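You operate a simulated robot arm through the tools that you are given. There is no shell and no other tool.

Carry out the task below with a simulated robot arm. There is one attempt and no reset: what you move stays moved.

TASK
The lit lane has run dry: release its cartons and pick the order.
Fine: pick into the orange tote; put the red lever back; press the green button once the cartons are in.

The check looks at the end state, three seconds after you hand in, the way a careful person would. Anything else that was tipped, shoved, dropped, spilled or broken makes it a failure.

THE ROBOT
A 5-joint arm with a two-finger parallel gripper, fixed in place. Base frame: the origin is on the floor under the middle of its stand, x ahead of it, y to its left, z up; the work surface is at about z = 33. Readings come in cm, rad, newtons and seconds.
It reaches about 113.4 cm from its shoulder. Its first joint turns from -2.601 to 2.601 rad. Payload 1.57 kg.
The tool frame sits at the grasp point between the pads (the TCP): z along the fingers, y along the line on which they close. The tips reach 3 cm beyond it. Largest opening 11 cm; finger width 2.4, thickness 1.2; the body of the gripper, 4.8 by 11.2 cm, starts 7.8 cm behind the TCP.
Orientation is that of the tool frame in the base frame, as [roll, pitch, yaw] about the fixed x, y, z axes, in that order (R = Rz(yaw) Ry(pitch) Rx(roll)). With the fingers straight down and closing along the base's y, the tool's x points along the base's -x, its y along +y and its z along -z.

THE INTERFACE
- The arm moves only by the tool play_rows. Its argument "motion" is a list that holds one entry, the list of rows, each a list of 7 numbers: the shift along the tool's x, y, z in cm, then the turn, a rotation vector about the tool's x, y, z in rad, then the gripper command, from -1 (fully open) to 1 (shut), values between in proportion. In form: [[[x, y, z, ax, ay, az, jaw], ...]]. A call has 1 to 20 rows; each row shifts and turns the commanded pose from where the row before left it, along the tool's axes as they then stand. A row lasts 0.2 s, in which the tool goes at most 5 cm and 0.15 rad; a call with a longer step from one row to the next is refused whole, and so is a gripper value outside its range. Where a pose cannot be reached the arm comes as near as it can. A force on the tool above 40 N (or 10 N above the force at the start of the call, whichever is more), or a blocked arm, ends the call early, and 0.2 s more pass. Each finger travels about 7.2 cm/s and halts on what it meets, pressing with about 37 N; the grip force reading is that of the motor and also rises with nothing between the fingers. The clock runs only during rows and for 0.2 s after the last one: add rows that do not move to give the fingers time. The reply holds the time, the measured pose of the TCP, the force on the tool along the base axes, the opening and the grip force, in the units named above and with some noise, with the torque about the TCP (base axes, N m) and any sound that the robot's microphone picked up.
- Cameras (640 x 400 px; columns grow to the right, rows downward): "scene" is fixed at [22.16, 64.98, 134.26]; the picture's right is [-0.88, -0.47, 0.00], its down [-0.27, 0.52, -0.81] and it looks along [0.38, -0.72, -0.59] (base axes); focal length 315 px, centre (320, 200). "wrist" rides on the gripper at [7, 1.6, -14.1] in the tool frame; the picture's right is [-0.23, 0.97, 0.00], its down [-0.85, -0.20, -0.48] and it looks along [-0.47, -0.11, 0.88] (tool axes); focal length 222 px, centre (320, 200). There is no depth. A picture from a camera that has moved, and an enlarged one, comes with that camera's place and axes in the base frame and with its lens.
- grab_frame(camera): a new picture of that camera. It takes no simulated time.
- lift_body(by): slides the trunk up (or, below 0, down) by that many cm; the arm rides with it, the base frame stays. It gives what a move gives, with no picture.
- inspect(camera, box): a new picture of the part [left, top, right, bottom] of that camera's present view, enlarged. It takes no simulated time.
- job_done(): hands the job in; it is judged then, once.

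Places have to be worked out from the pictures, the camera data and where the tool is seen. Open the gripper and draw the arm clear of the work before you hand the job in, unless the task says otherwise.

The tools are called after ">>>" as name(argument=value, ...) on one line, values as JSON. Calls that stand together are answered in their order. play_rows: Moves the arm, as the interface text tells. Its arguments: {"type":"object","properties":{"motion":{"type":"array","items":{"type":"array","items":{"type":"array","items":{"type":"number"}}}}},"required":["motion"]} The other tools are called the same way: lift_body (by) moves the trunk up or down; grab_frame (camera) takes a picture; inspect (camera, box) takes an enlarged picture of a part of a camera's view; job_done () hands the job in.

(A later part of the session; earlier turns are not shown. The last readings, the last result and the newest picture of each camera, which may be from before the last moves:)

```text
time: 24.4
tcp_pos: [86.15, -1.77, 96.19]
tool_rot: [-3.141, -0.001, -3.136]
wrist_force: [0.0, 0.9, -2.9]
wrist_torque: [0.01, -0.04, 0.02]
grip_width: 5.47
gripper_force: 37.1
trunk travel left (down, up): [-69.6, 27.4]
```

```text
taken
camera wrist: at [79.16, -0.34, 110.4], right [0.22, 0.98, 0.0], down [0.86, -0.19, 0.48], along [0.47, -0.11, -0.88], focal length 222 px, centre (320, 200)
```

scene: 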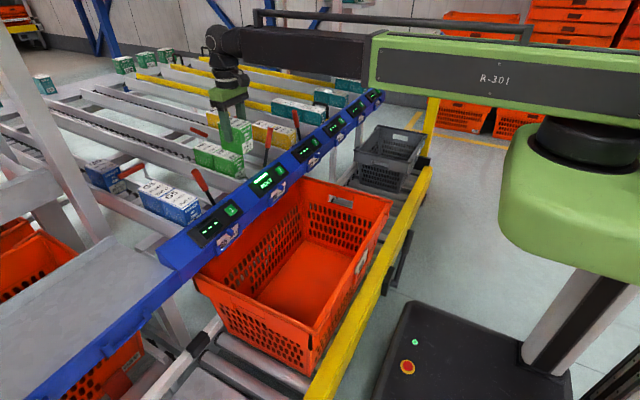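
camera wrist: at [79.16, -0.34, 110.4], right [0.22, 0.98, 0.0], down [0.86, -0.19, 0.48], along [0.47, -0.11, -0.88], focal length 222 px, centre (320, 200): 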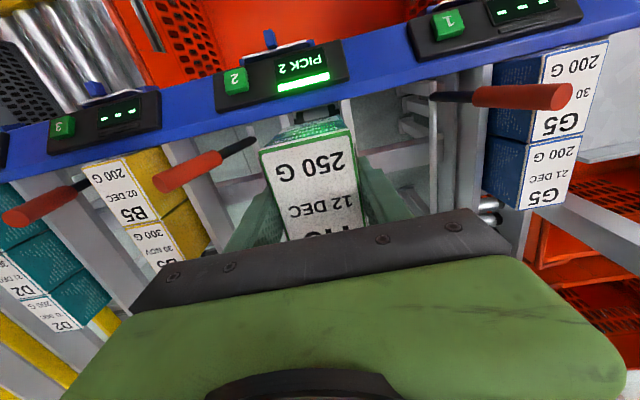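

Carton 1 is held and the other two rolled up behind it. I'll zoom in on the arm links and tote to judge how deep the gripper can go without a link touching the tote rim.

>>> inspect(camera="scene", box=[180, 10, 400, 170])

>>> inspect(camera="scene", box=[180, 170, 440, 400])

```text
2.50 times, centred on (290, 90) of scene
camera zoom: at [22.16, 64.98, 134.26], right [-0.88, -0.47, 0.0], down [-0.27, 0.52, -0.81], along [0.38, -0.72, -0.59], focal length 787 px, centre (395, 475)
```

zoom: 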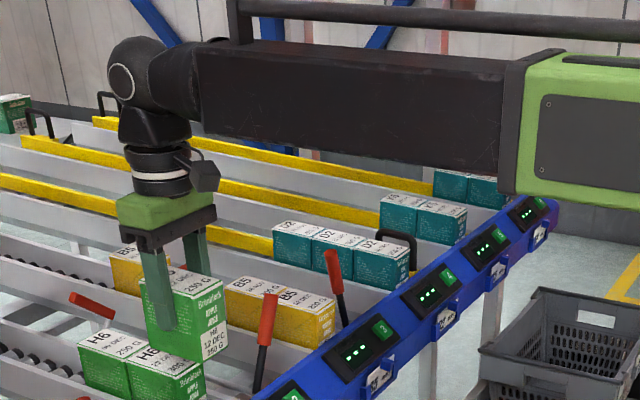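

```text
1.74 times, centred on (310, 285) of scene
camera zoom: at [22.16, 64.98, 134.26], right [-0.88, -0.47, 0.0], down [-0.27, 0.52, -0.81], along [0.38, -0.72, -0.59], focal length 547 px, centre (337, 52)
```

zoom: 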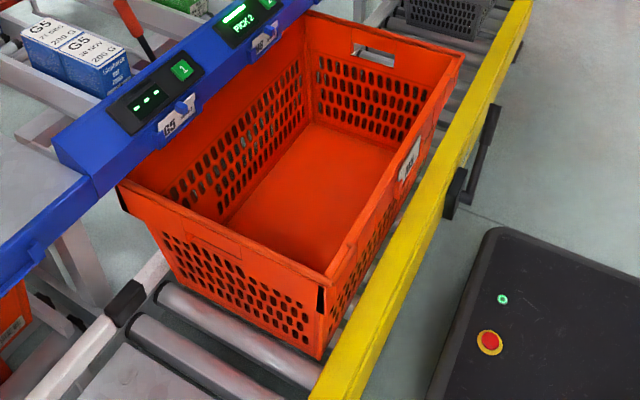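

The arm is a straight telescoping one, with its link underside about 19–20 cm above the TCP; the tote rim triangulates to z≈66.5 (x 42–78, y −29…30). I'll carry carton 1 back over the tote at this height to about [60, 6].

>>> play_rows(motion=[[[1, 0, 0, 0, 0, 0, 0.4], [2, 0, 0, 0, 0, 0, 0.4], [3, 0, 0, 0, 0, 0, 0.4], [3, 0.5, 0, 0, 0, 0, 0.4], [3, 1, 0, 0, 0, 0, 0.4], [3, 1, 0, 0, 0, 0, 0.4], [3, 1.3, 0, 0, 0, 0, 0.4], [3, 1.3, 0, 0, 0, 0, 0.4], [2.5, 1.3, 0, 0, 0, 0, 0.4], [1.5, 1, 0, 0, 0, 0, 0.4], [1, 0.4, 0, 0, 0, 0, 0.4], [0, 0, 0, 0, 0, 0, 0.4]]])

>>> grab_frame(camera="wrist")

>>> grab_frame(camera="scene")

```text
time: 26.9
tcp_pos: [60.03, 5.85, 96.34]
tool_rot: [-3.141, -0.001, -3.136]
wrist_force: [-0.6, -0.3, -2.5]
wrist_torque: [0.01, -0.01, 0.01]
grip_width: 5.5
gripper_force: 37.2
trunk travel left (down, up): [-69.6, 27.4]
```

```text
taken
camera wrist: at [53.08, 7.33, 110.41], right [0.22, 0.98, 0.0], down [0.86, -0.19, 0.48], along [0.47, -0.11, -0.88], focal length 222 px, centre (320, 200)
```

wrist: 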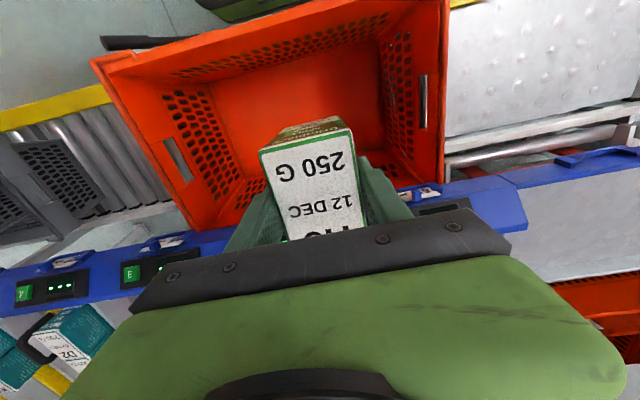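

```text
taken
```

scene: 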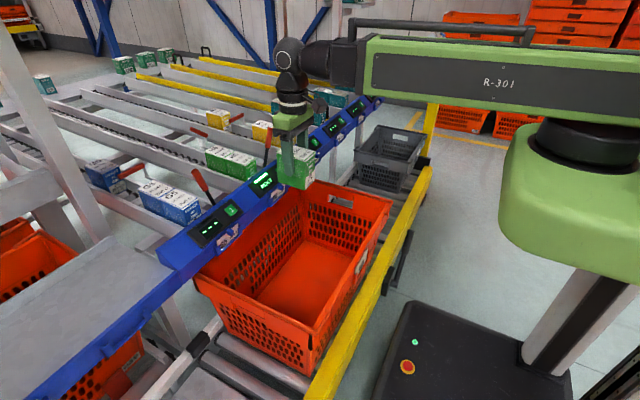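

Carton 1 hangs over the tote interior with ample margin to all walls. I'll lower 32 cm and check the link clearance above the rim.

>>> lift_body(by=-32)

>>> grab_frame(camera="scene")

>>> grab_frame(camera="wrist")

```text
time: 30.1
tcp_pos: [60.01, 5.8, 64.28]
tool_rot: [3.141, -0.001, -3.137]
wrist_force: [0.1, 0.2, -2.8]
wrist_torque: [0.0, 0.01, -0.01]
grip_width: 5.46
gripper_force: 37.4
trunk travel left (down, up): [-37.6, 59.4]
```

```text
taken
```

scene: 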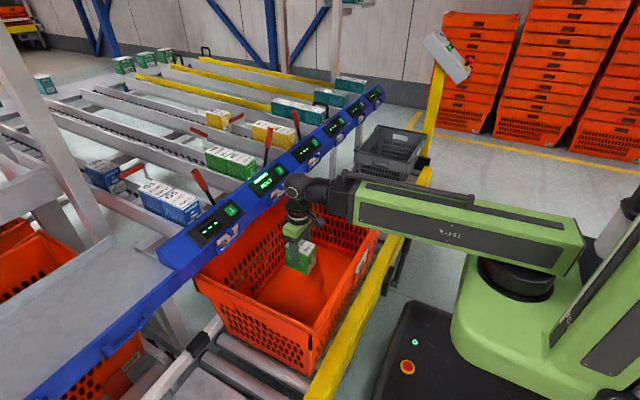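

```text
taken
camera wrist: at [53.08, 7.32, 78.42], right [0.22, 0.98, 0.0], down [0.86, -0.19, 0.48], along [0.47, -0.11, -0.88], focal length 222 px, centre (320, 200)
```

wrist: 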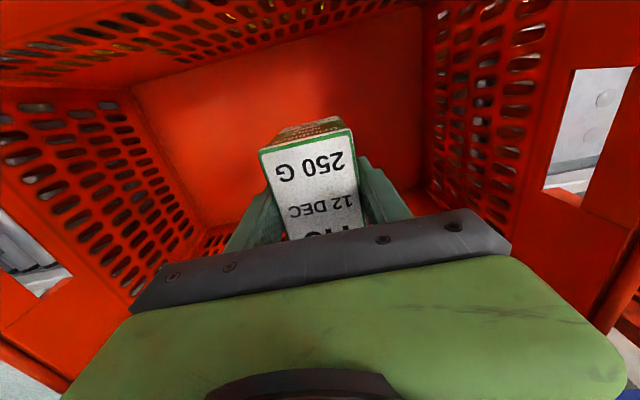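

I'll zoom on the arm underside versus the tote rim to measure the clearance.

>>> inspect(camera="scene", box=[270, 160, 430, 300])

>>> inspect(camera="scene", box=[200, 150, 440, 390])

```text
2.86 times, centred on (350, 230) of scene
camera zoom: at [22.16, 64.98, 134.26], right [-0.88, -0.47, 0.0], down [-0.27, 0.52, -0.81], along [0.38, -0.72, -0.59], focal length 899 px, centre (234, 114)
```

zoom: 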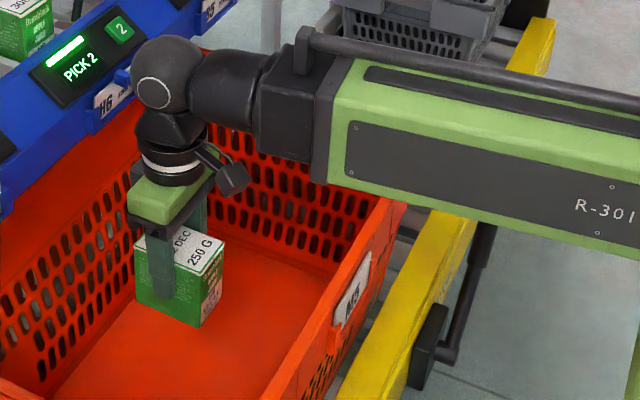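

```text
1.67 times, centred on (320, 270) of scene
camera zoom: at [22.16, 64.98, 134.26], right [-0.88, -0.47, 0.0], down [-0.27, 0.52, -0.81], along [0.38, -0.72, -0.59], focal length 525 px, centre (320, 83)
```

zoom: 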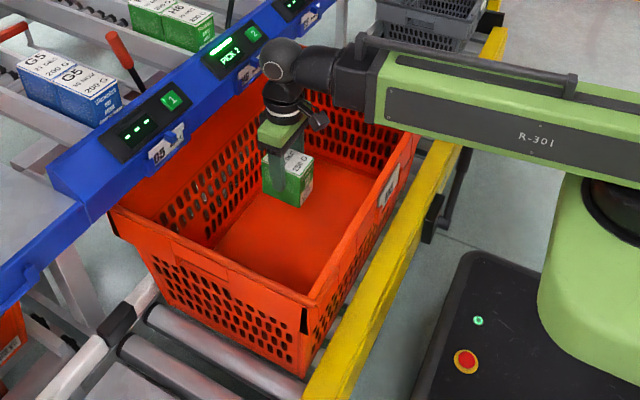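

The link underside is about 19–20 cm above the TCP, so with the rim at 66.5 I should not go below TCP≈49. I'll lower to 52 and look again.

>>> lift_body(by=-12.3)

>>> inspect(camera="scene", box=[270, 180, 430, 310])

>>> grab_frame(camera="wrist")

>>> grab_frame(camera="scene")

```text
time: 31.6
tcp_pos: [60.02, 5.74, 51.92]
tool_rot: [-3.141, -0.001, -3.137]
wrist_force: [0.5, 0.1, -1.7]
wrist_torque: [-0.03, 0.03, 0.01]
grip_width: 5.47
gripper_force: 36.7
trunk travel left (down, up): [-25.3, 71.7]
```

```text
3.08 times, centred on (350, 245) of scene
camera zoom: at [22.16, 64.98, 134.26], right [-0.88, -0.47, 0.0], down [-0.27, 0.52, -0.81], along [0.38, -0.72, -0.59], focal length 968 px, centre (228, 62)
```

zoom: 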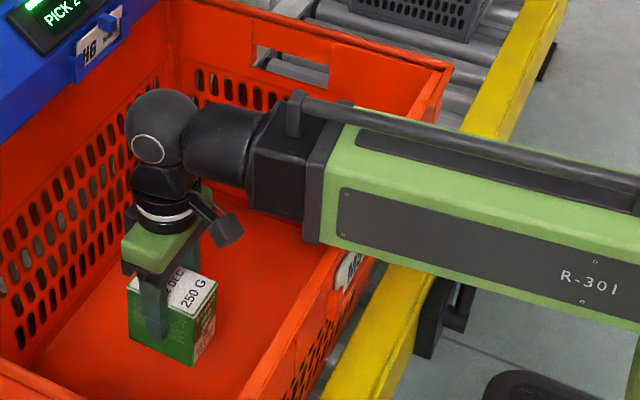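

```text
taken
camera wrist: at [53.08, 7.32, 66.12], right [0.22, 0.98, 0.0], down [0.86, -0.19, 0.48], along [0.47, -0.11, -0.88], focal length 222 px, centre (320, 200)
```

wrist: 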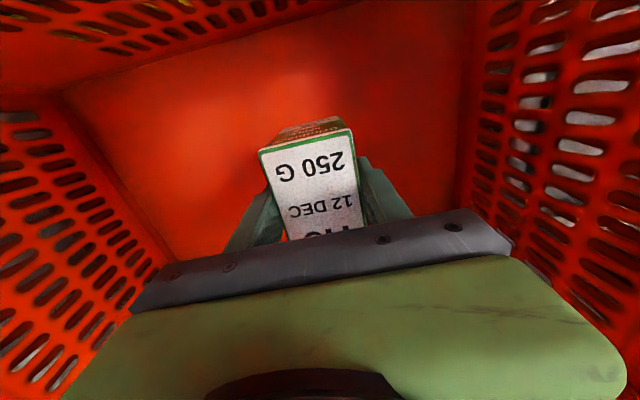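

```text
taken
```

scene: 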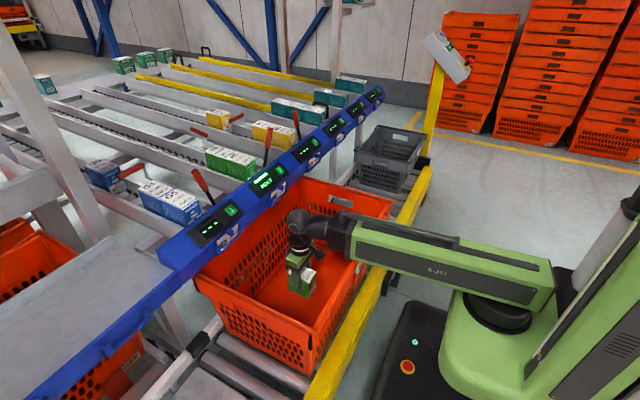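

There is a visible gap of about 5 cm between the sleeve and the rim. I'll lower 2.8 cm more (leaving ~2 cm) and verify before releasing.

>>> lift_body(by=-2.8)

>>> inspect(camera="scene", box=[270, 180, 430, 310])

```text
time: 32.4
tcp_pos: [60.11, 5.9, 49.2]
tool_rot: [3.141, -0.002, -3.136]
wrist_force: [-1.2, -0.3, -2.2]
wrist_torque: [0.0, 0.0, 0.02]
grip_width: 5.48
gripper_force: 36.8
trunk travel left (down, up): [-22.5, 74.5]
```

```text
3.08 times, centred on (350, 245) of scene
camera zoom: at [22.16, 64.98, 134.26], right [-0.88, -0.47, 0.0], down [-0.27, 0.52, -0.81], along [0.38, -0.72, -0.59], focal length 968 px, centre (228, 62)
```

zoom: 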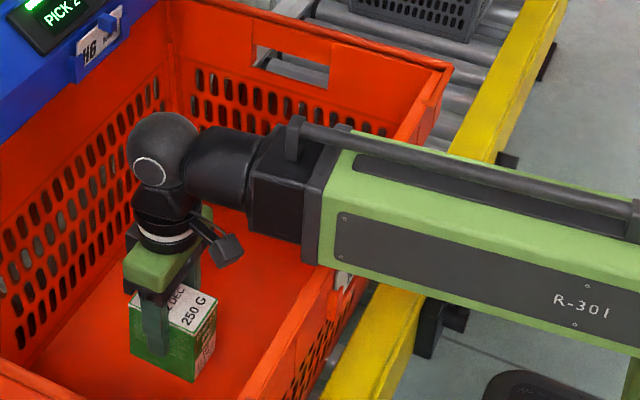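

The sleeve is about 2 cm above the rim and the carton is hanging a few cm above the tote floor. I'll release it here.

>>> play_rows(motion=[[[0, 0, 0, 0, 0, 0, -0.45], [0, 0, 0, 0, 0, 0, -0.45], [0, 0, 0, 0, 0, 0, -0.45], [0, 0, 0, 0, 0, 0, -0.45]]])

>>> grab_frame(camera="wrist")

>>> inspect(camera="scene", box=[230, 180, 430, 340])

```text
time: 33.4
tcp_pos: [60.12, 5.95, 49.14]
tool_rot: [3.141, -0.003, -3.136]
wrist_force: [0.4, -0.4, 1.4]
wrist_torque: [-0.02, 0.04, 0.02]
grip_width: 7.97
gripper_force: 0.1
trunk travel left (down, up): [-22.5, 74.5]
```

```text
taken
camera wrist: at [53.08, 7.31, 63.32], right [0.22, 0.98, 0.0], down [0.86, -0.19, 0.48], along [0.47, -0.11, -0.88], focal length 222 px, centre (320, 200)
```

wrist: 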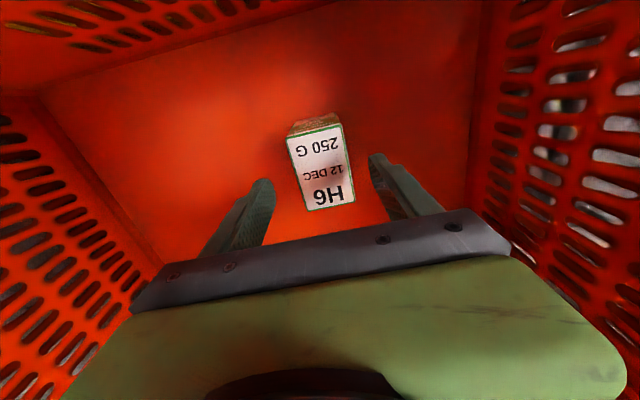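

```text
2.50 times, centred on (330, 260) of scene
camera zoom: at [22.16, 64.98, 134.26], right [-0.88, -0.47, 0.0], down [-0.27, 0.52, -0.81], along [0.38, -0.72, -0.59], focal length 787 px, centre (295, 50)
```

zoom: 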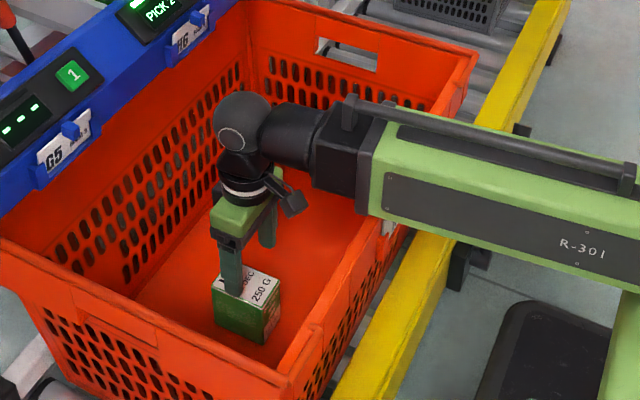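

Carton 1 is standing upright in the tote. I'll raise the trunk back to TCP≈97 and return over the lane for the next carton.

>>> lift_body(by=48)

>>> play_rows(motion=[[[-1, -0.4, 0, 0, 0, 0, -0.45], [-2, -1, 0, 0, 0, 0, -0.45], [-3, -1.3, 0, 0, 0, 0, -0.45], [-3, -1.3, 0, 0, 0, 0, -0.45], [-3, -1.3, 0, 0, 0, 0, -0.45], [-3, -1.2, 0, 0, 0, 0, -0.45], [-3, -1.2, 0, 0, 0, 0, -0.45], [-3, 0, 0, 0, 0, 0, -0.45], [-2.5, 0, 0, 0, 0, 0, -0.45], [-1.5, 0, 0, 0, 0, 0, -0.45], [0, 0, 0, 0, 0, 0, -0.45], [0, 0, 0, 0, 0, 0, -0.45]]])

>>> grab_frame(camera="wrist")

>>> grab_frame(camera="scene")

```text
refused: 48 is not a number from -40 to 40
```

```text
time: 35.6
tcp_pos: [70.57, -0.39, 49.82]
tool_rot: [-3.141, -0.005, -3.117]
wrist_force: [0.4, -0.6, -0.2]
wrist_torque: [-0.02, -0.01, 0.02]
grip_width: 7.99
gripper_force: 0.0
trunk travel left (down, up): [-22.5, 74.5]
stopped in row 11: the arm was blocked; the commanded pose is now the measured one
```

```text
taken
camera wrist: at [63.65, 1.08, 64.0], right [0.2, 0.98, 0.0], down [0.86, -0.18, 0.47], along [0.46, -0.1, -0.88], focal length 222 px, centre (320, 200)
```

wrist: 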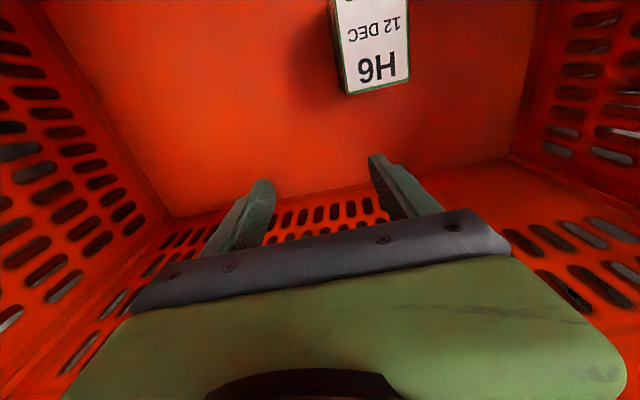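

```text
taken
```

scene: 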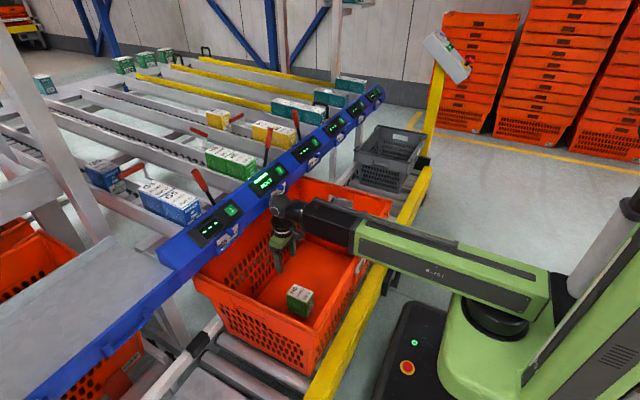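

My mistake: the lift was refused (limit 40), so the arm moved at low height and was blocked near x≈70. I'll back straight off first, then check that nothing was displaced.

>>> play_rows(motion=[[[1, 0, 0, 0, 0, 0, -0.45], [2, 0, 0, 0, 0, 0, -0.45], [2, 0, 0, 0, 0, 0, -0.45], [2, 0, 0, 0, 0, 0, -0.45], [1, 0, 0, 0, 0, 0, -0.45], [0, 0, 0, 0, 0, 0, -0.45]]])

>>> inspect(camera="scene", box=[180, 150, 320, 260])

>>> inspect(camera="scene", box=[180, 170, 440, 400])

```text
time: 37.0
tcp_pos: [63.09, -0.16, 49.24]
tool_rot: [3.141, -0.007, -3.112]
wrist_force: [0.2, -0.2, 0.1]
wrist_torque: [0.01, 0.04, 0.02]
grip_width: 7.97
gripper_force: 0.1
trunk travel left (down, up): [-22.5, 74.5]
```

```text
3.64 times, centred on (250, 205) of scene
camera zoom: at [22.16, 64.98, 134.26], right [-0.88, -0.47, 0.0], down [-0.27, 0.52, -0.81], along [0.38, -0.72, -0.59], focal length 1144 px, centre (574, 182)
```

zoom: 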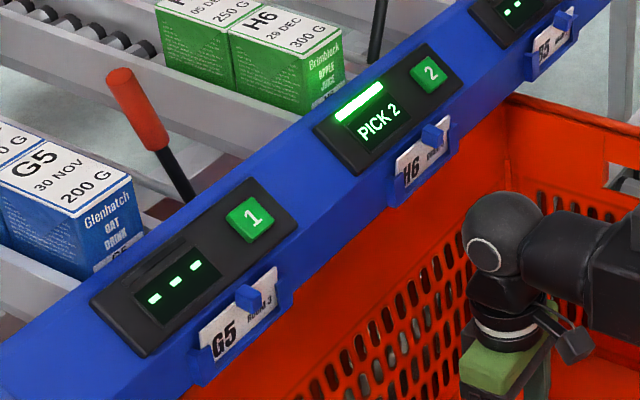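

```text
1.74 times, centred on (310, 285) of scene
camera zoom: at [22.16, 64.98, 134.26], right [-0.88, -0.47, 0.0], down [-0.27, 0.52, -0.81], along [0.38, -0.72, -0.59], focal length 547 px, centre (337, 52)
```

zoom: 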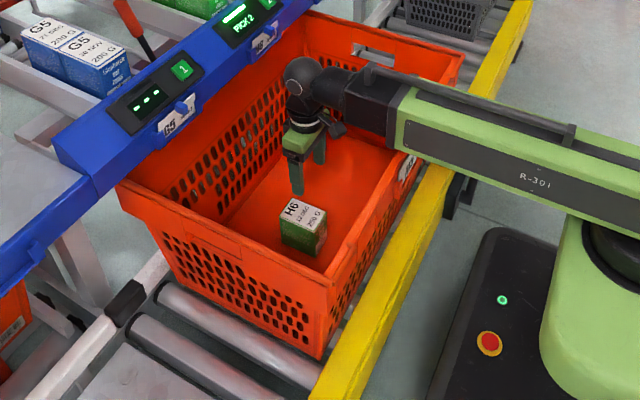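

Nothing appears disturbed: the tote corners, the label cards and carton 1 are all where they were. Now I'll raise in two steps (40 + 8 cm) before any horizontal move.

>>> lift_body(by=40)

```text
time: 40.9
tcp_pos: [63.07, -0.67, 89.2]
tool_rot: [3.139, -0.007, -3.121]
wrist_force: [0.6, -0.6, -0.3]
wrist_torque: [-0.01, 0.03, 0.0]
grip_width: 7.98
gripper_force: 0.1
trunk travel left (down, up): [-62.5, 34.5]
```

>>> lift_body(by=8)

>>> grab_frame(camera="scene")

>>> inspect(camera="wrist", box=[200, 0, 640, 270])

```text
time: 42.0
tcp_pos: [63.0, -0.61, 97.08]
tool_rot: [3.139, -0.006, -3.123]
wrist_force: [-0.7, 0.9, 1.1]
wrist_torque: [0.0, 0.0, 0.01]
grip_width: 7.98
gripper_force: 0.0
trunk travel left (down, up): [-70.5, 26.5]
```

```text
taken
```

scene: 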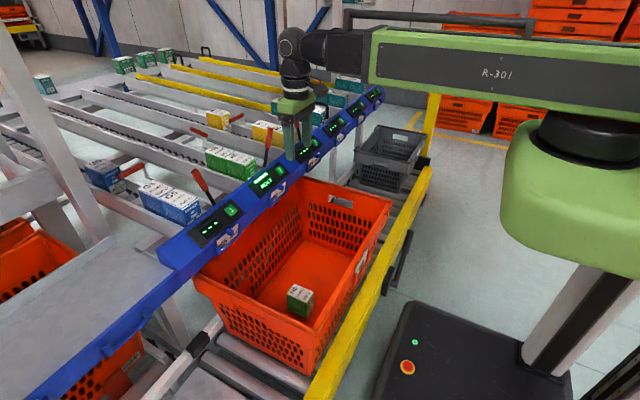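

```text
1.45 times, centred on (420, 135) of wrist
camera zoom: at [56.16, 0.75, 111.36], right [0.21, 0.98, 0.0], down [0.86, -0.18, 0.47], along [0.46, -0.1, -0.88], focal length 323 px, centre (174, 294)
```

zoom: 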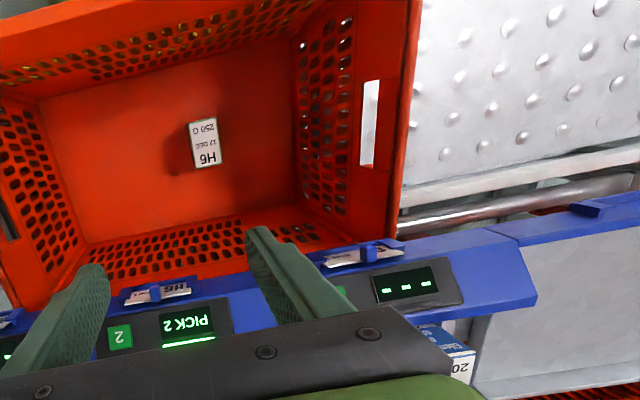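

All clear at TCP z≈97 and carton 1 stands in the tote. I'll correct the small yaw error and move over the next carton at about [86, -1.85].

>>> play_rows(motion=[[[0, 0, 0, 0.002, 0, 0.018, -0.45], [-2, 0, 0, 0, 0, 0, -0.45], [-3, -0.3, 0, 0, 0, 0, -0.45], [-3, -0.3, 0, 0, 0, 0, -0.45], [-3, -0.3, 0, 0, 0, 0, -0.45], [-3, -0.3, 0, 0, 0, 0, -0.45], [-3, 0, 0, 0, 0, 0, -0.45], [-2, 0, 0, 0, 0, 0, -0.45], [-2, 0, 0, 0, 0, 0, -0.45], [-1, 0, 0, 0, 0, 0, -0.45], [0, 0, 0, 0, 0, 0, -0.45]]])

>>> inspect(camera="wrist", box=[220, 100, 440, 250])

>>> inspect(camera="scene", box=[170, 80, 320, 210])

```text
time: 44.4
tcp_pos: [85.11, -1.66, 97.19]
tool_rot: [-3.14, -0.006, -3.137]
wrist_force: [0.0, 0.3, 0.8]
wrist_torque: [-0.02, 0.0, -0.01]
grip_width: 7.97
gripper_force: 0.1
trunk travel left (down, up): [-70.5, 26.5]
```

```text
2.67 times, centred on (330, 175) of wrist
camera zoom: at [78.16, -0.19, 111.36], right [0.22, 0.97, 0.0], down [0.86, -0.2, 0.47], along [0.46, -0.11, -0.88], focal length 592 px, centre (293, 267)
```

zoom: 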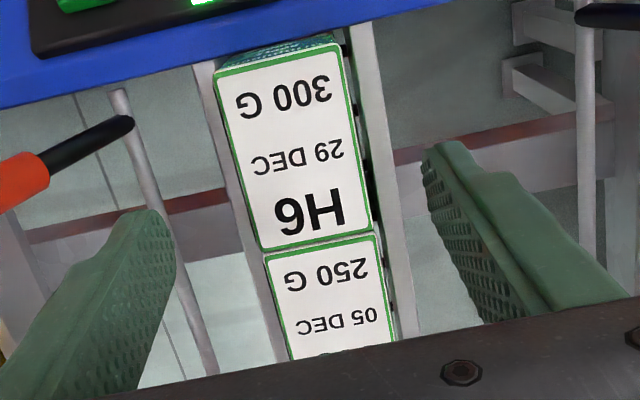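

```text
3.08 times, centred on (245, 145) of scene
camera zoom: at [22.16, 64.98, 134.26], right [-0.88, -0.47, 0.0], down [-0.27, 0.52, -0.81], along [0.38, -0.72, -0.59], focal length 968 px, centre (551, 369)
```

zoom: 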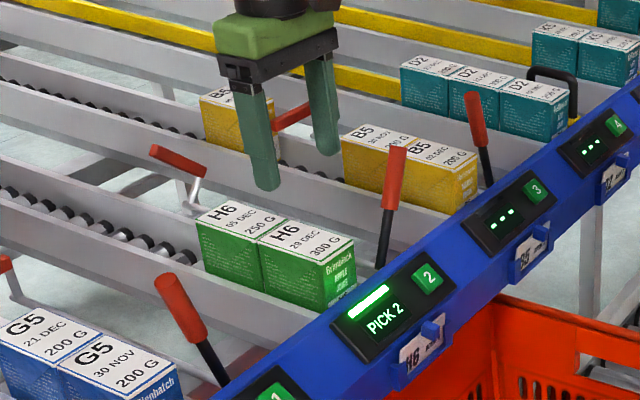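

Carton "29 DEC" is now at the same front position (centre ≈[86.1, -1.9]). I'll shift 1 cm forward and 0.2 cm toward −y.

>>> play_rows(motion=[[[-0.5, -0.1, 0, 0, 0, 0, -0.45], [-0.45, -0.12, 0, 0, 0, 0, -0.45], [0, 0, 0, 0, 0.004, 0, -0.45], [0, 0, 0, 0, 0, 0, -0.45]]])

```text
time: 45.4
tcp_pos: [86.13, -1.91, 97.11]
tool_rot: [-3.139, -0.012, -3.137]
wrist_force: [0.3, 0.0, 0.6]
wrist_torque: [0.0, -0.01, -0.01]
grip_width: 7.97
gripper_force: 0.1
trunk travel left (down, up): [-70.5, 26.5]
```

Pitch drifted slightly; I'll level it and then lower over the carton to TCP≈85.2.

>>> play_rows(motion=[[[0, 0, 0, 0, -0.011, 0, -0.45], [0, 0, 0, 0, 0, 0, -0.45]]])

>>> lift_body(by=-9)

>>> grab_frame(camera="wrist")

```text
time: 46.0
tcp_pos: [86.15, -2.0, 97.01]
tool_rot: [-3.14, 0.0, -3.136]
wrist_force: [-0.1, 0.0, 0.2]
wrist_torque: [-0.01, 0.01, 0.02]
grip_width: 7.97
gripper_force: 0.1
trunk travel left (down, up): [-70.5, 26.5]
```

```text
time: 47.3
tcp_pos: [86.03, -1.85, 88.22]
tool_rot: [-3.14, 0.0, -3.136]
wrist_force: [0.7, 0.3, -0.3]
wrist_torque: [-0.02, 0.02, 0.0]
grip_width: 7.99
gripper_force: 0.0
trunk travel left (down, up): [-61.5, 35.5]
```

```text
taken
camera wrist: at [79.05, -0.42, 102.32], right [0.22, 0.97, 0.0], down [0.86, -0.2, 0.48], along [0.47, -0.11, -0.88], focal length 222 px, centre (320, 200)
```

wrist: 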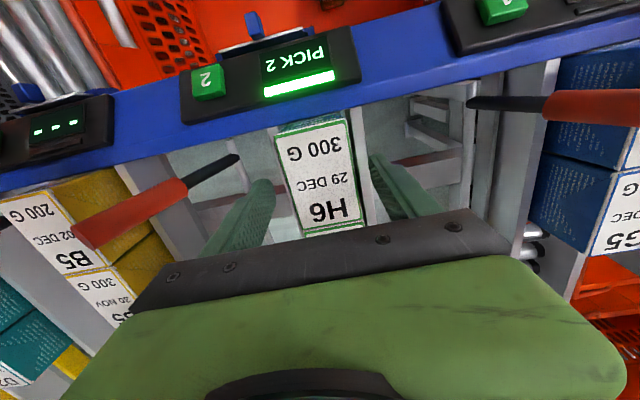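

The fingers straddle the second carton just as before. I'll lower 3.2 cm and then close.

>>> lift_body(by=-3.2)

>>> play_rows(motion=[[[0, 0, 0, 0, 0, 0, -0.2], [0, 0, 0, 0, 0, 0, 0.0], [0, 0, 0, 0, 0, 0, 0.2], [0, 0, 0, 0, 0, 0, 0.4], [0, 0, 0, 0, 0, 0, 0.4], [0, 0, 0, 0, 0, 0, 0.4]]])

>>> inspect(camera="scene", box=[190, 90, 310, 200])

```text
time: 48.1
tcp_pos: [86.05, -1.83, 85.11]
tool_rot: [-3.14, 0.0, -3.135]
wrist_force: [0.1, -0.7, -0.9]
wrist_torque: [0.02, 0.01, -0.01]
grip_width: 7.98
gripper_force: 0.1
trunk travel left (down, up): [-58.3, 38.7]
```

```text
time: 49.5
tcp_pos: [86.01, -1.89, 85.09]
tool_rot: [-3.14, 0.001, -3.137]
wrist_force: [0.1, 0.1, 0.8]
wrist_torque: [0.11, 0.01, -0.06]
grip_width: 5.45
gripper_force: 37.0
trunk travel left (down, up): [-58.3, 38.7]
```

```text
3.64 times, centred on (250, 145) of scene
camera zoom: at [22.16, 64.98, 134.26], right [-0.88, -0.47, 0.0], down [-0.27, 0.52, -0.81], along [0.38, -0.72, -0.59], focal length 1144 px, centre (574, 400)
```

zoom: 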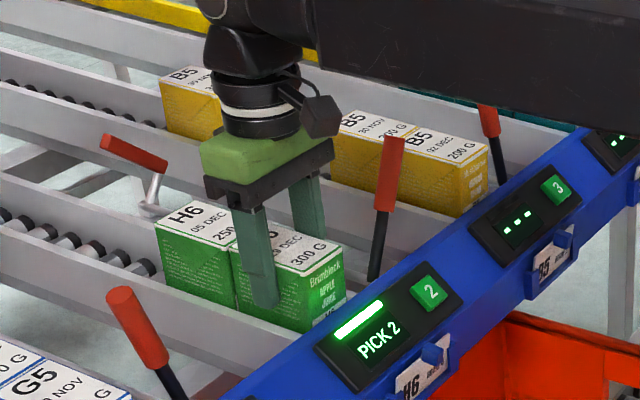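

Carton 2 is gripped (5.45 cm, 37 N). I'll lift it 12 cm.

>>> lift_body(by=12)

>>> grab_frame(camera="scene")

```text
time: 51.0
tcp_pos: [86.06, -1.95, 97.02]
tool_rot: [-3.14, -0.002, -3.136]
wrist_force: [0.5, 0.3, -2.8]
wrist_torque: [0.0, 0.0, 0.02]
grip_width: 5.47
gripper_force: 37.1
trunk travel left (down, up): [-70.3, 26.7]
```

```text
taken
```

scene: 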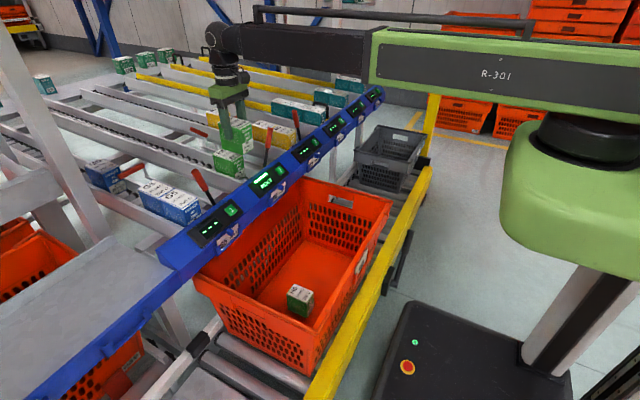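

Carton 2 is held; one H6 carton remains in the lane. I'll carry it back over the tote to about [60, -9].

>>> play_rows(motion=[[[1, 0, 0, 0, 0, 0, 0.4], [2, 0, 0, 0, 0, 0, 0.4], [3, 0, 0, 0, 0, 0, 0.4], [3, -0.5, 0, 0, 0, 0, 0.4], [3, -0.8, 0, 0, 0, 0, 0.4], [3, -1, 0, 0, 0, 0, 0.4], [3, -1.2, 0, 0, 0, 0, 0.4], [3, -1.2, 0, 0, 0, 0, 0.4], [2.5, -1.2, 0, 0, 0, 0, 0.4], [1.5, -0.8, 0, 0, 0, 0, 0.4], [1, -0.3, 0, 0, 0, 0, 0.4], [0, 0, 0, 0, 0, 0, 0.4]]])

>>> grab_frame(camera="wrist")

```text
time: 53.6
tcp_pos: [60.15, -9.05, 96.95]
tool_rot: [-3.14, -0.001, -3.138]
wrist_force: [-0.4, 0.5, -2.3]
wrist_torque: [-0.02, 0.01, 0.03]
grip_width: 5.48
gripper_force: 36.8
trunk travel left (down, up): [-70.3, 26.7]
```

```text
taken
camera wrist: at [53.09, -7.57, 111.11], right [0.22, 0.97, 0.0], down [0.86, -0.2, 0.48], along [0.47, -0.11, -0.88], focal length 222 px, centre (320, 200)
```

wrist: 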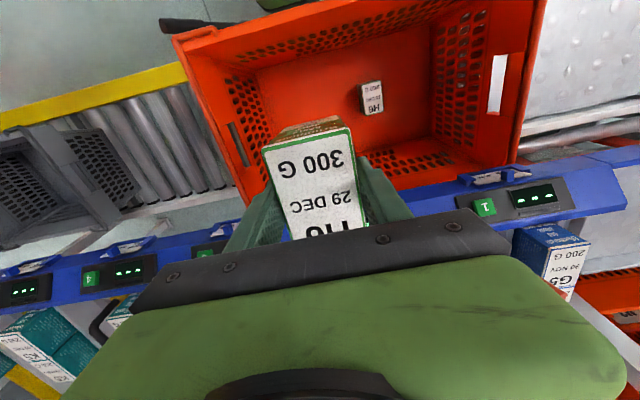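

Over the tote with carton 1 well clear to the +y side. Lowering 40 cm first.

>>> lift_body(by=-40)

>>> inspect(camera="scene", box=[230, 180, 430, 340])

>>> grab_frame(camera="wrist")

```text
time: 57.4
tcp_pos: [60.15, -9.08, 57.03]
tool_rot: [-3.139, 0.0, -3.137]
wrist_force: [-0.1, -0.4, -1.8]
wrist_torque: [-0.02, -0.02, 0.01]
grip_width: 5.46
gripper_force: 36.6
trunk travel left (down, up): [-30.3, 66.7]
```

```text
2.50 times, centred on (330, 260) of scene
camera zoom: at [22.16, 64.98, 134.26], right [-0.88, -0.47, 0.0], down [-0.27, 0.52, -0.81], along [0.38, -0.72, -0.59], focal length 787 px, centre (295, 50)
```

zoom: 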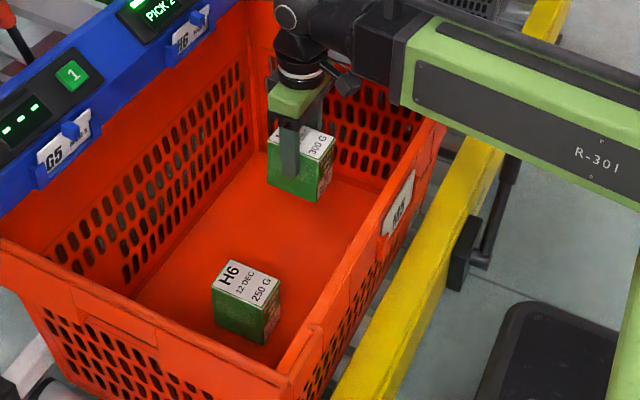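

```text
taken
camera wrist: at [53.1, -7.55, 71.11], right [0.22, 0.97, 0.0], down [0.86, -0.2, 0.48], along [0.47, -0.11, -0.88], focal length 222 px, centre (320, 200)
```

wrist: 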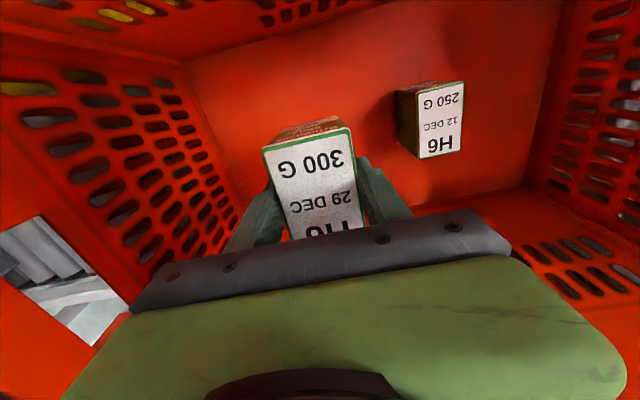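

Clear on all sides. Lowering 5 cm more and checking the sleeve/rim/card gap.

>>> lift_body(by=-5)

>>> inspect(camera="scene", box=[290, 160, 430, 280])

```text
time: 58.3
tcp_pos: [60.29, -9.16, 52.01]
tool_rot: [-3.14, -0.001, -3.137]
wrist_force: [0.3, -0.3, -1.9]
wrist_torque: [0.03, -0.01, -0.01]
grip_width: 5.48
gripper_force: 37.1
trunk travel left (down, up): [-25.3, 71.7]
```

```text
3.33 times, centred on (360, 220) of scene
camera zoom: at [22.16, 64.98, 134.26], right [-0.88, -0.47, 0.0], down [-0.27, 0.52, -0.81], along [0.38, -0.72, -0.59], focal length 1049 px, centre (187, 133)
```

zoom: 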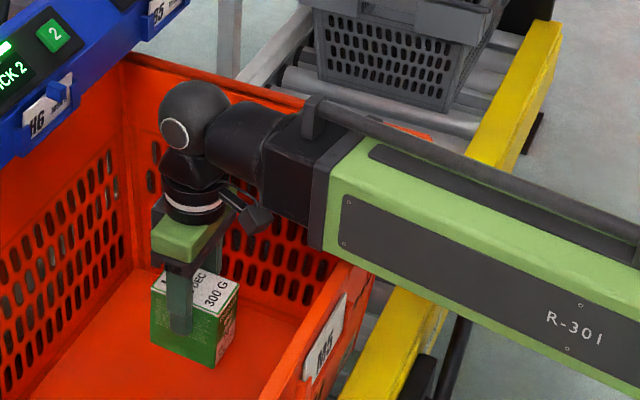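

A gap of about 6 cm remains by projection, so I'll lower 3.3 cm and then release carton 2.

>>> lift_body(by=-3.3)

>>> inspect(camera="scene", box=[290, 160, 430, 280])

```text
time: 59.1
tcp_pos: [60.14, -9.11, 48.67]
tool_rot: [-3.139, 0.0, -3.136]
wrist_force: [0.4, 1.3, -2.1]
wrist_torque: [0.0, 0.03, 0.01]
grip_width: 5.48
gripper_force: 37.1
trunk travel left (down, up): [-22.0, 75.0]
```

```text
3.33 times, centred on (360, 220) of scene
camera zoom: at [22.16, 64.98, 134.26], right [-0.88, -0.47, 0.0], down [-0.27, 0.52, -0.81], along [0.38, -0.72, -0.59], focal length 1049 px, centre (187, 133)
```

zoom: 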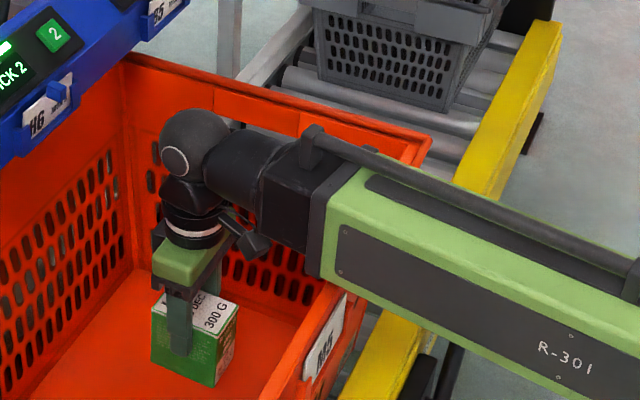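

Still clear. Releasing carton 2 now.

>>> play_rows(motion=[[[0, 0, 0, 0, 0, 0, -0.45], [0, 0, 0, 0, 0, 0, -0.45], [0, 0, 0, 0, 0, 0, -0.45], [0, 0, 0, 0, 0, 0, -0.45]]])

>>> grab_frame(camera="wrist")

```text
time: 60.1
tcp_pos: [60.2, -9.09, 48.74]
tool_rot: [-3.139, 0.0, -3.136]
wrist_force: [0.3, -0.1, 0.0]
wrist_torque: [0.01, -0.02, 0.03]
grip_width: 7.98
gripper_force: 0.1
trunk travel left (down, up): [-22.0, 75.0]
```

```text
taken
camera wrist: at [53.09, -7.55, 62.82], right [0.22, 0.97, 0.0], down [0.86, -0.2, 0.48], along [0.47, -0.11, -0.88], focal length 222 px, centre (320, 200)
```

wrist: 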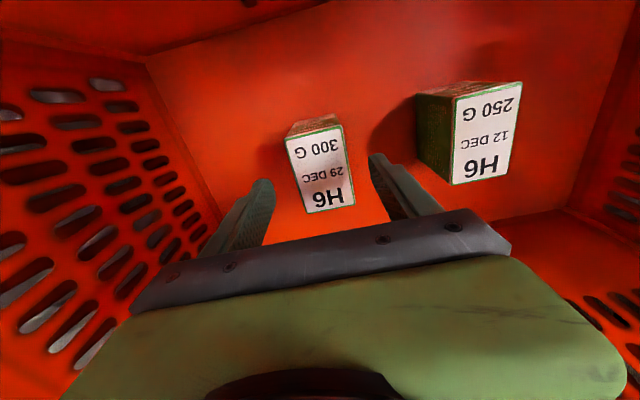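

Both H6 cartons stand upright in the orange tote. I'll raise the trunk 40 cm before anything else.

>>> lift_body(by=40)

```text
time: 63.9
tcp_pos: [60.12, -9.12, 88.7]
tool_rot: [-3.139, 0.0, -3.135]
wrist_force: [-0.4, 0.6, -0.2]
wrist_torque: [0.0, 0.01, -0.01]
grip_width: 7.97
gripper_force: 0.1
trunk travel left (down, up): [-62.0, 35.0]
```

I'll raise another 10 cm, close the gripper and move to hover on the −y side of the lever (between it and lane 3), at about [84.5, -20].

>>> lift_body(by=10)

>>> play_rows(motion=[[[0, -1, 0, 0, 0, 0, 1], [-1, -1, 0, 0, 0, 0, 1], [-2, -1, 0, 0, 0, 0, 1], [-3, -1, 0, 0, 0, 0, 1], [-3, -1, 0, 0, 0, 0, 1], [-3, -1, 0, 0, 0, 0, 1], [-3, -1, 0, 0, 0, 0, 1], [-3, -1, 0, 0, 0, 0, 1], [-3, -1, 0, 0, 0, 0, 1], [-2, -1, 0, 0, 0, 0, 1], [-1.3, -0.7, 0, 0, 0, 0, 1], [0, 0, 0, 0, 0, 0, 1]]])

>>> grab_frame(camera="wrist")

>>> grab_frame(camera="scene")

```text
time: 65.2
tcp_pos: [60.03, -9.0, 98.64]
tool_rot: [-3.139, -0.002, -3.136]
wrist_force: [-0.8, -0.1, 0.8]
wrist_torque: [0.0, 0.01, 0.0]
grip_width: 7.97
gripper_force: 0.0
trunk travel left (down, up): [-72.0, 25.0]
```

```text
time: 67.8
tcp_pos: [84.37, -19.77, 98.75]
tool_rot: [-3.14, 0.001, -3.135]
wrist_force: [-0.7, 0.8, 0.2]
wrist_torque: [0.01, -0.03, 0.0]
grip_width: 0.0
gripper_force: 21.6
trunk travel left (down, up): [-72.0, 25.0]
```

```text
taken
camera wrist: at [77.37, -18.16, 112.82], right [0.22, 0.97, 0.0], down [0.86, -0.2, 0.48], along [0.47, -0.11, -0.88], focal length 222 px, centre (320, 200)
```

wrist: 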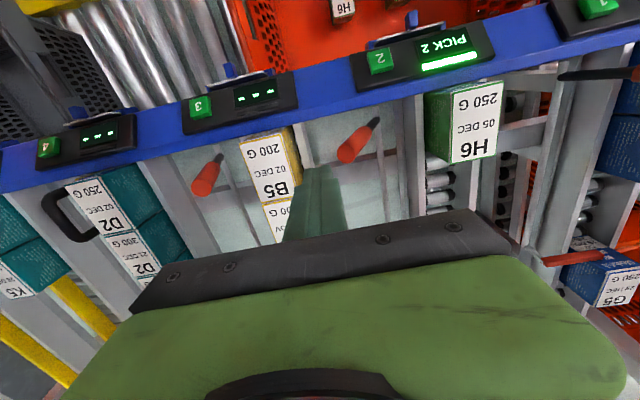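

```text
taken
```

scene: 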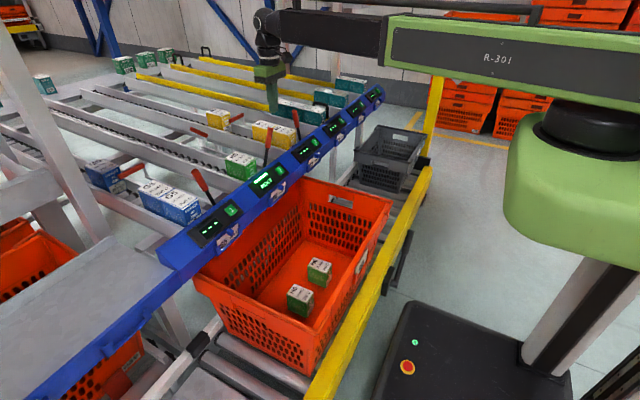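

The open lever's tip is at about [84.2, -17, 91.3], leaving only ~0.4 cm clearance. I'll shift 1.2 cm further toward −y, then lower to tips at z≈87.

>>> play_rows(motion=[[[0, -0.6, 0, 0, 0, 0, 1], [0, -0.6, 0, 0, 0, 0, 1], [0, 0, 0, 0, 0, 0, 1]]])

>>> lift_body(by=-8.7)

>>> grab_frame(camera="wrist")

>>> inspect(camera="scene", box=[190, 80, 330, 190])

```text
time: 68.6
tcp_pos: [84.45, -20.86, 98.69]
tool_rot: [-3.138, 0.001, -3.136]
wrist_force: [0.1, 0.2, 0.4]
wrist_torque: [0.02, -0.04, -0.02]
grip_width: 0.0
gripper_force: 21.6
trunk travel left (down, up): [-72.0, 25.0]
```

```text
time: 69.9
tcp_pos: [84.48, -20.86, 89.93]
tool_rot: [-3.14, 0.002, -3.137]
wrist_force: [0.2, 0.5, 0.3]
wrist_torque: [0.01, 0.02, -0.02]
grip_width: 0.0
gripper_force: 21.3
trunk travel left (down, up): [-63.3, 33.7]
```

```text
taken
camera wrist: at [77.43, -19.37, 104.12], right [0.22, 0.97, 0.0], down [0.86, -0.2, 0.48], along [0.47, -0.11, -0.88], focal length 222 px, centre (320, 200)
```

wrist: 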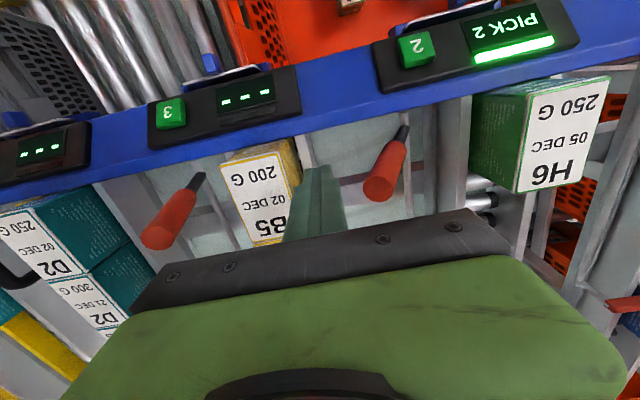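

```text
3.64 times, centred on (260, 135) of scene
camera zoom: at [22.16, 64.98, 134.26], right [-0.88, -0.47, 0.0], down [-0.27, 0.52, -0.81], along [0.38, -0.72, -0.59], focal length 1144 px, centre (538, 436)
```

zoom: 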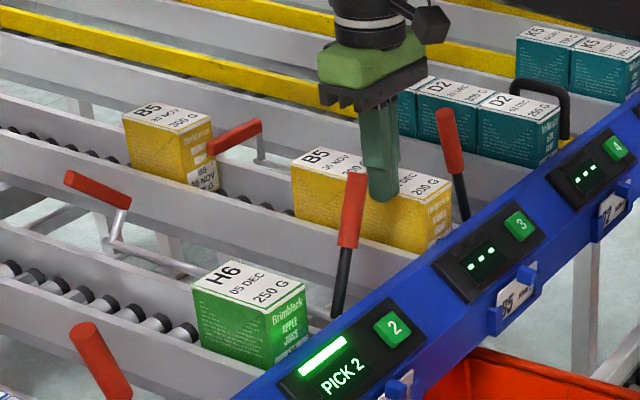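

The fingers are on the lever's −y side. I'll push it back toward +y in 1 cm steps, letting the force limit catch the end stop.

>>> play_rows(motion=[[[0, 1, 0, 0, 0, 0, 1], [0, 1, 0, 0, 0, 0, 1], [0, 1, 0, 0, 0, 0, 1], [0, 1, 0, 0, 0, 0, 1], [0, 1, 0, 0, 0, 0, 1], [0, 1, 0, 0, 0, 0, 1], [0, 1, 0, 0, 0, 0, 1], [0, 1, 0, 0, 0, 0, 1], [0, 0.8, 0, 0, 0, 0, 1]]])

>>> grab_frame(camera="wrist")

>>> inspect(camera="scene", box=[170, 80, 330, 200])

```text
time: 71.9
tcp_pos: [84.44, -12.03, 90.01]
tool_rot: [-3.14, 0.0, -3.139]
wrist_force: [-0.5, -0.4, -0.4]
wrist_torque: [0.04, -0.02, 0.0]
grip_width: 0.03
gripper_force: 20.7
trunk travel left (down, up): [-63.3, 33.7]
```

```text
taken
camera wrist: at [77.4, -10.55, 104.11], right [0.22, 0.97, 0.0], down [0.86, -0.2, 0.48], along [0.47, -0.11, -0.88], focal length 222 px, centre (320, 200)
```

wrist: 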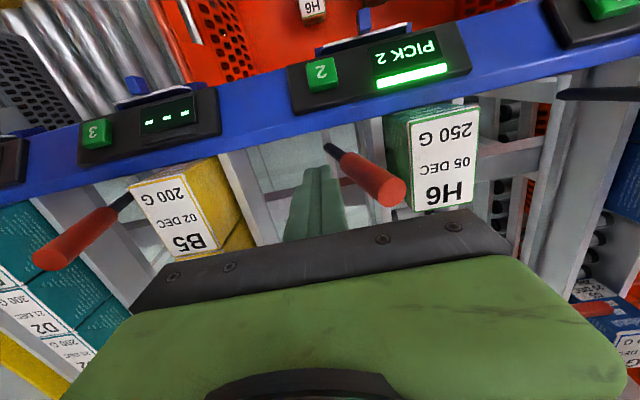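

```text
3.33 times, centred on (250, 140) of scene
camera zoom: at [22.16, 64.98, 134.26], right [-0.88, -0.47, 0.0], down [-0.27, 0.52, -0.81], along [0.38, -0.72, -0.59], focal length 1049 px, centre (553, 400)
```

zoom: 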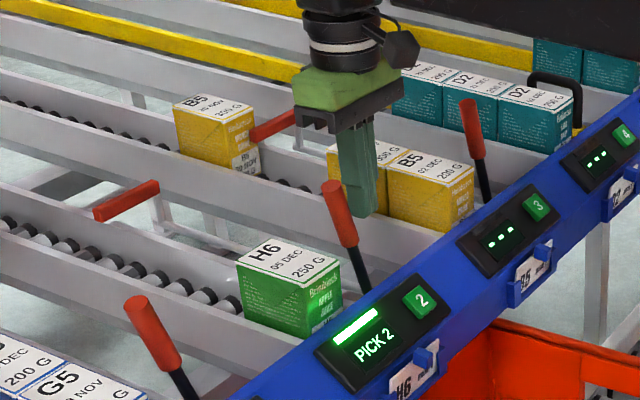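

The lever has swung back to its original lean with no load on the tool. I'll compare the gate with the original view before moving on.

>>> inspect(camera="scene", box=[80, 80, 240, 190])

>>> inspect(camera="scene", box=[220, 100, 320, 180])

```text
3.64 times, centred on (160, 135) of scene
camera zoom: at [22.16, 64.98, 134.26], right [-0.88, -0.47, 0.0], down [-0.27, 0.52, -0.81], along [0.38, -0.72, -0.59], focal length 1144 px, centre (902, 436)
```

zoom: 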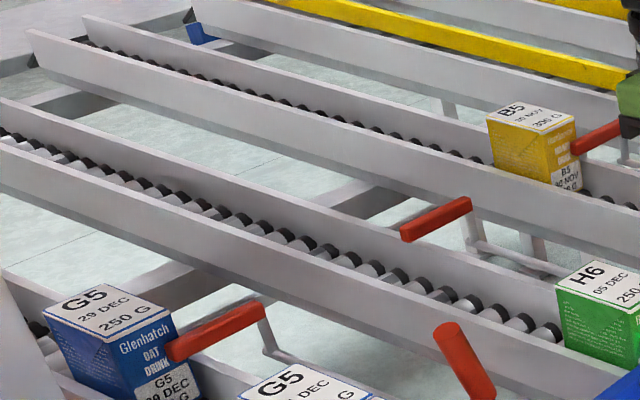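

```text
5.00 times, centred on (270, 140) of scene
camera zoom: at [22.16, 64.98, 134.26], right [-0.88, -0.47, 0.0], down [-0.27, 0.52, -0.81], along [0.38, -0.72, -0.59], focal length 1574 px, centre (570, 500)
```

zoom: 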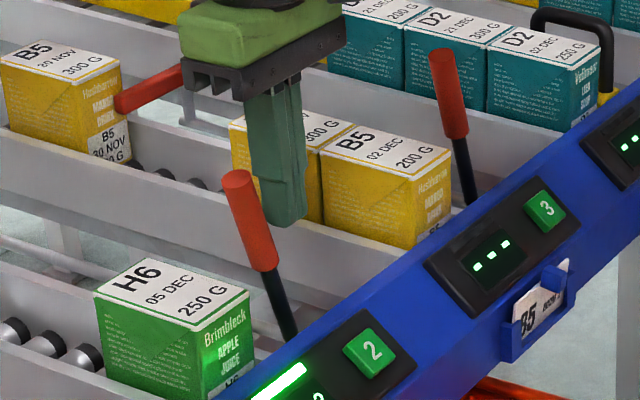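

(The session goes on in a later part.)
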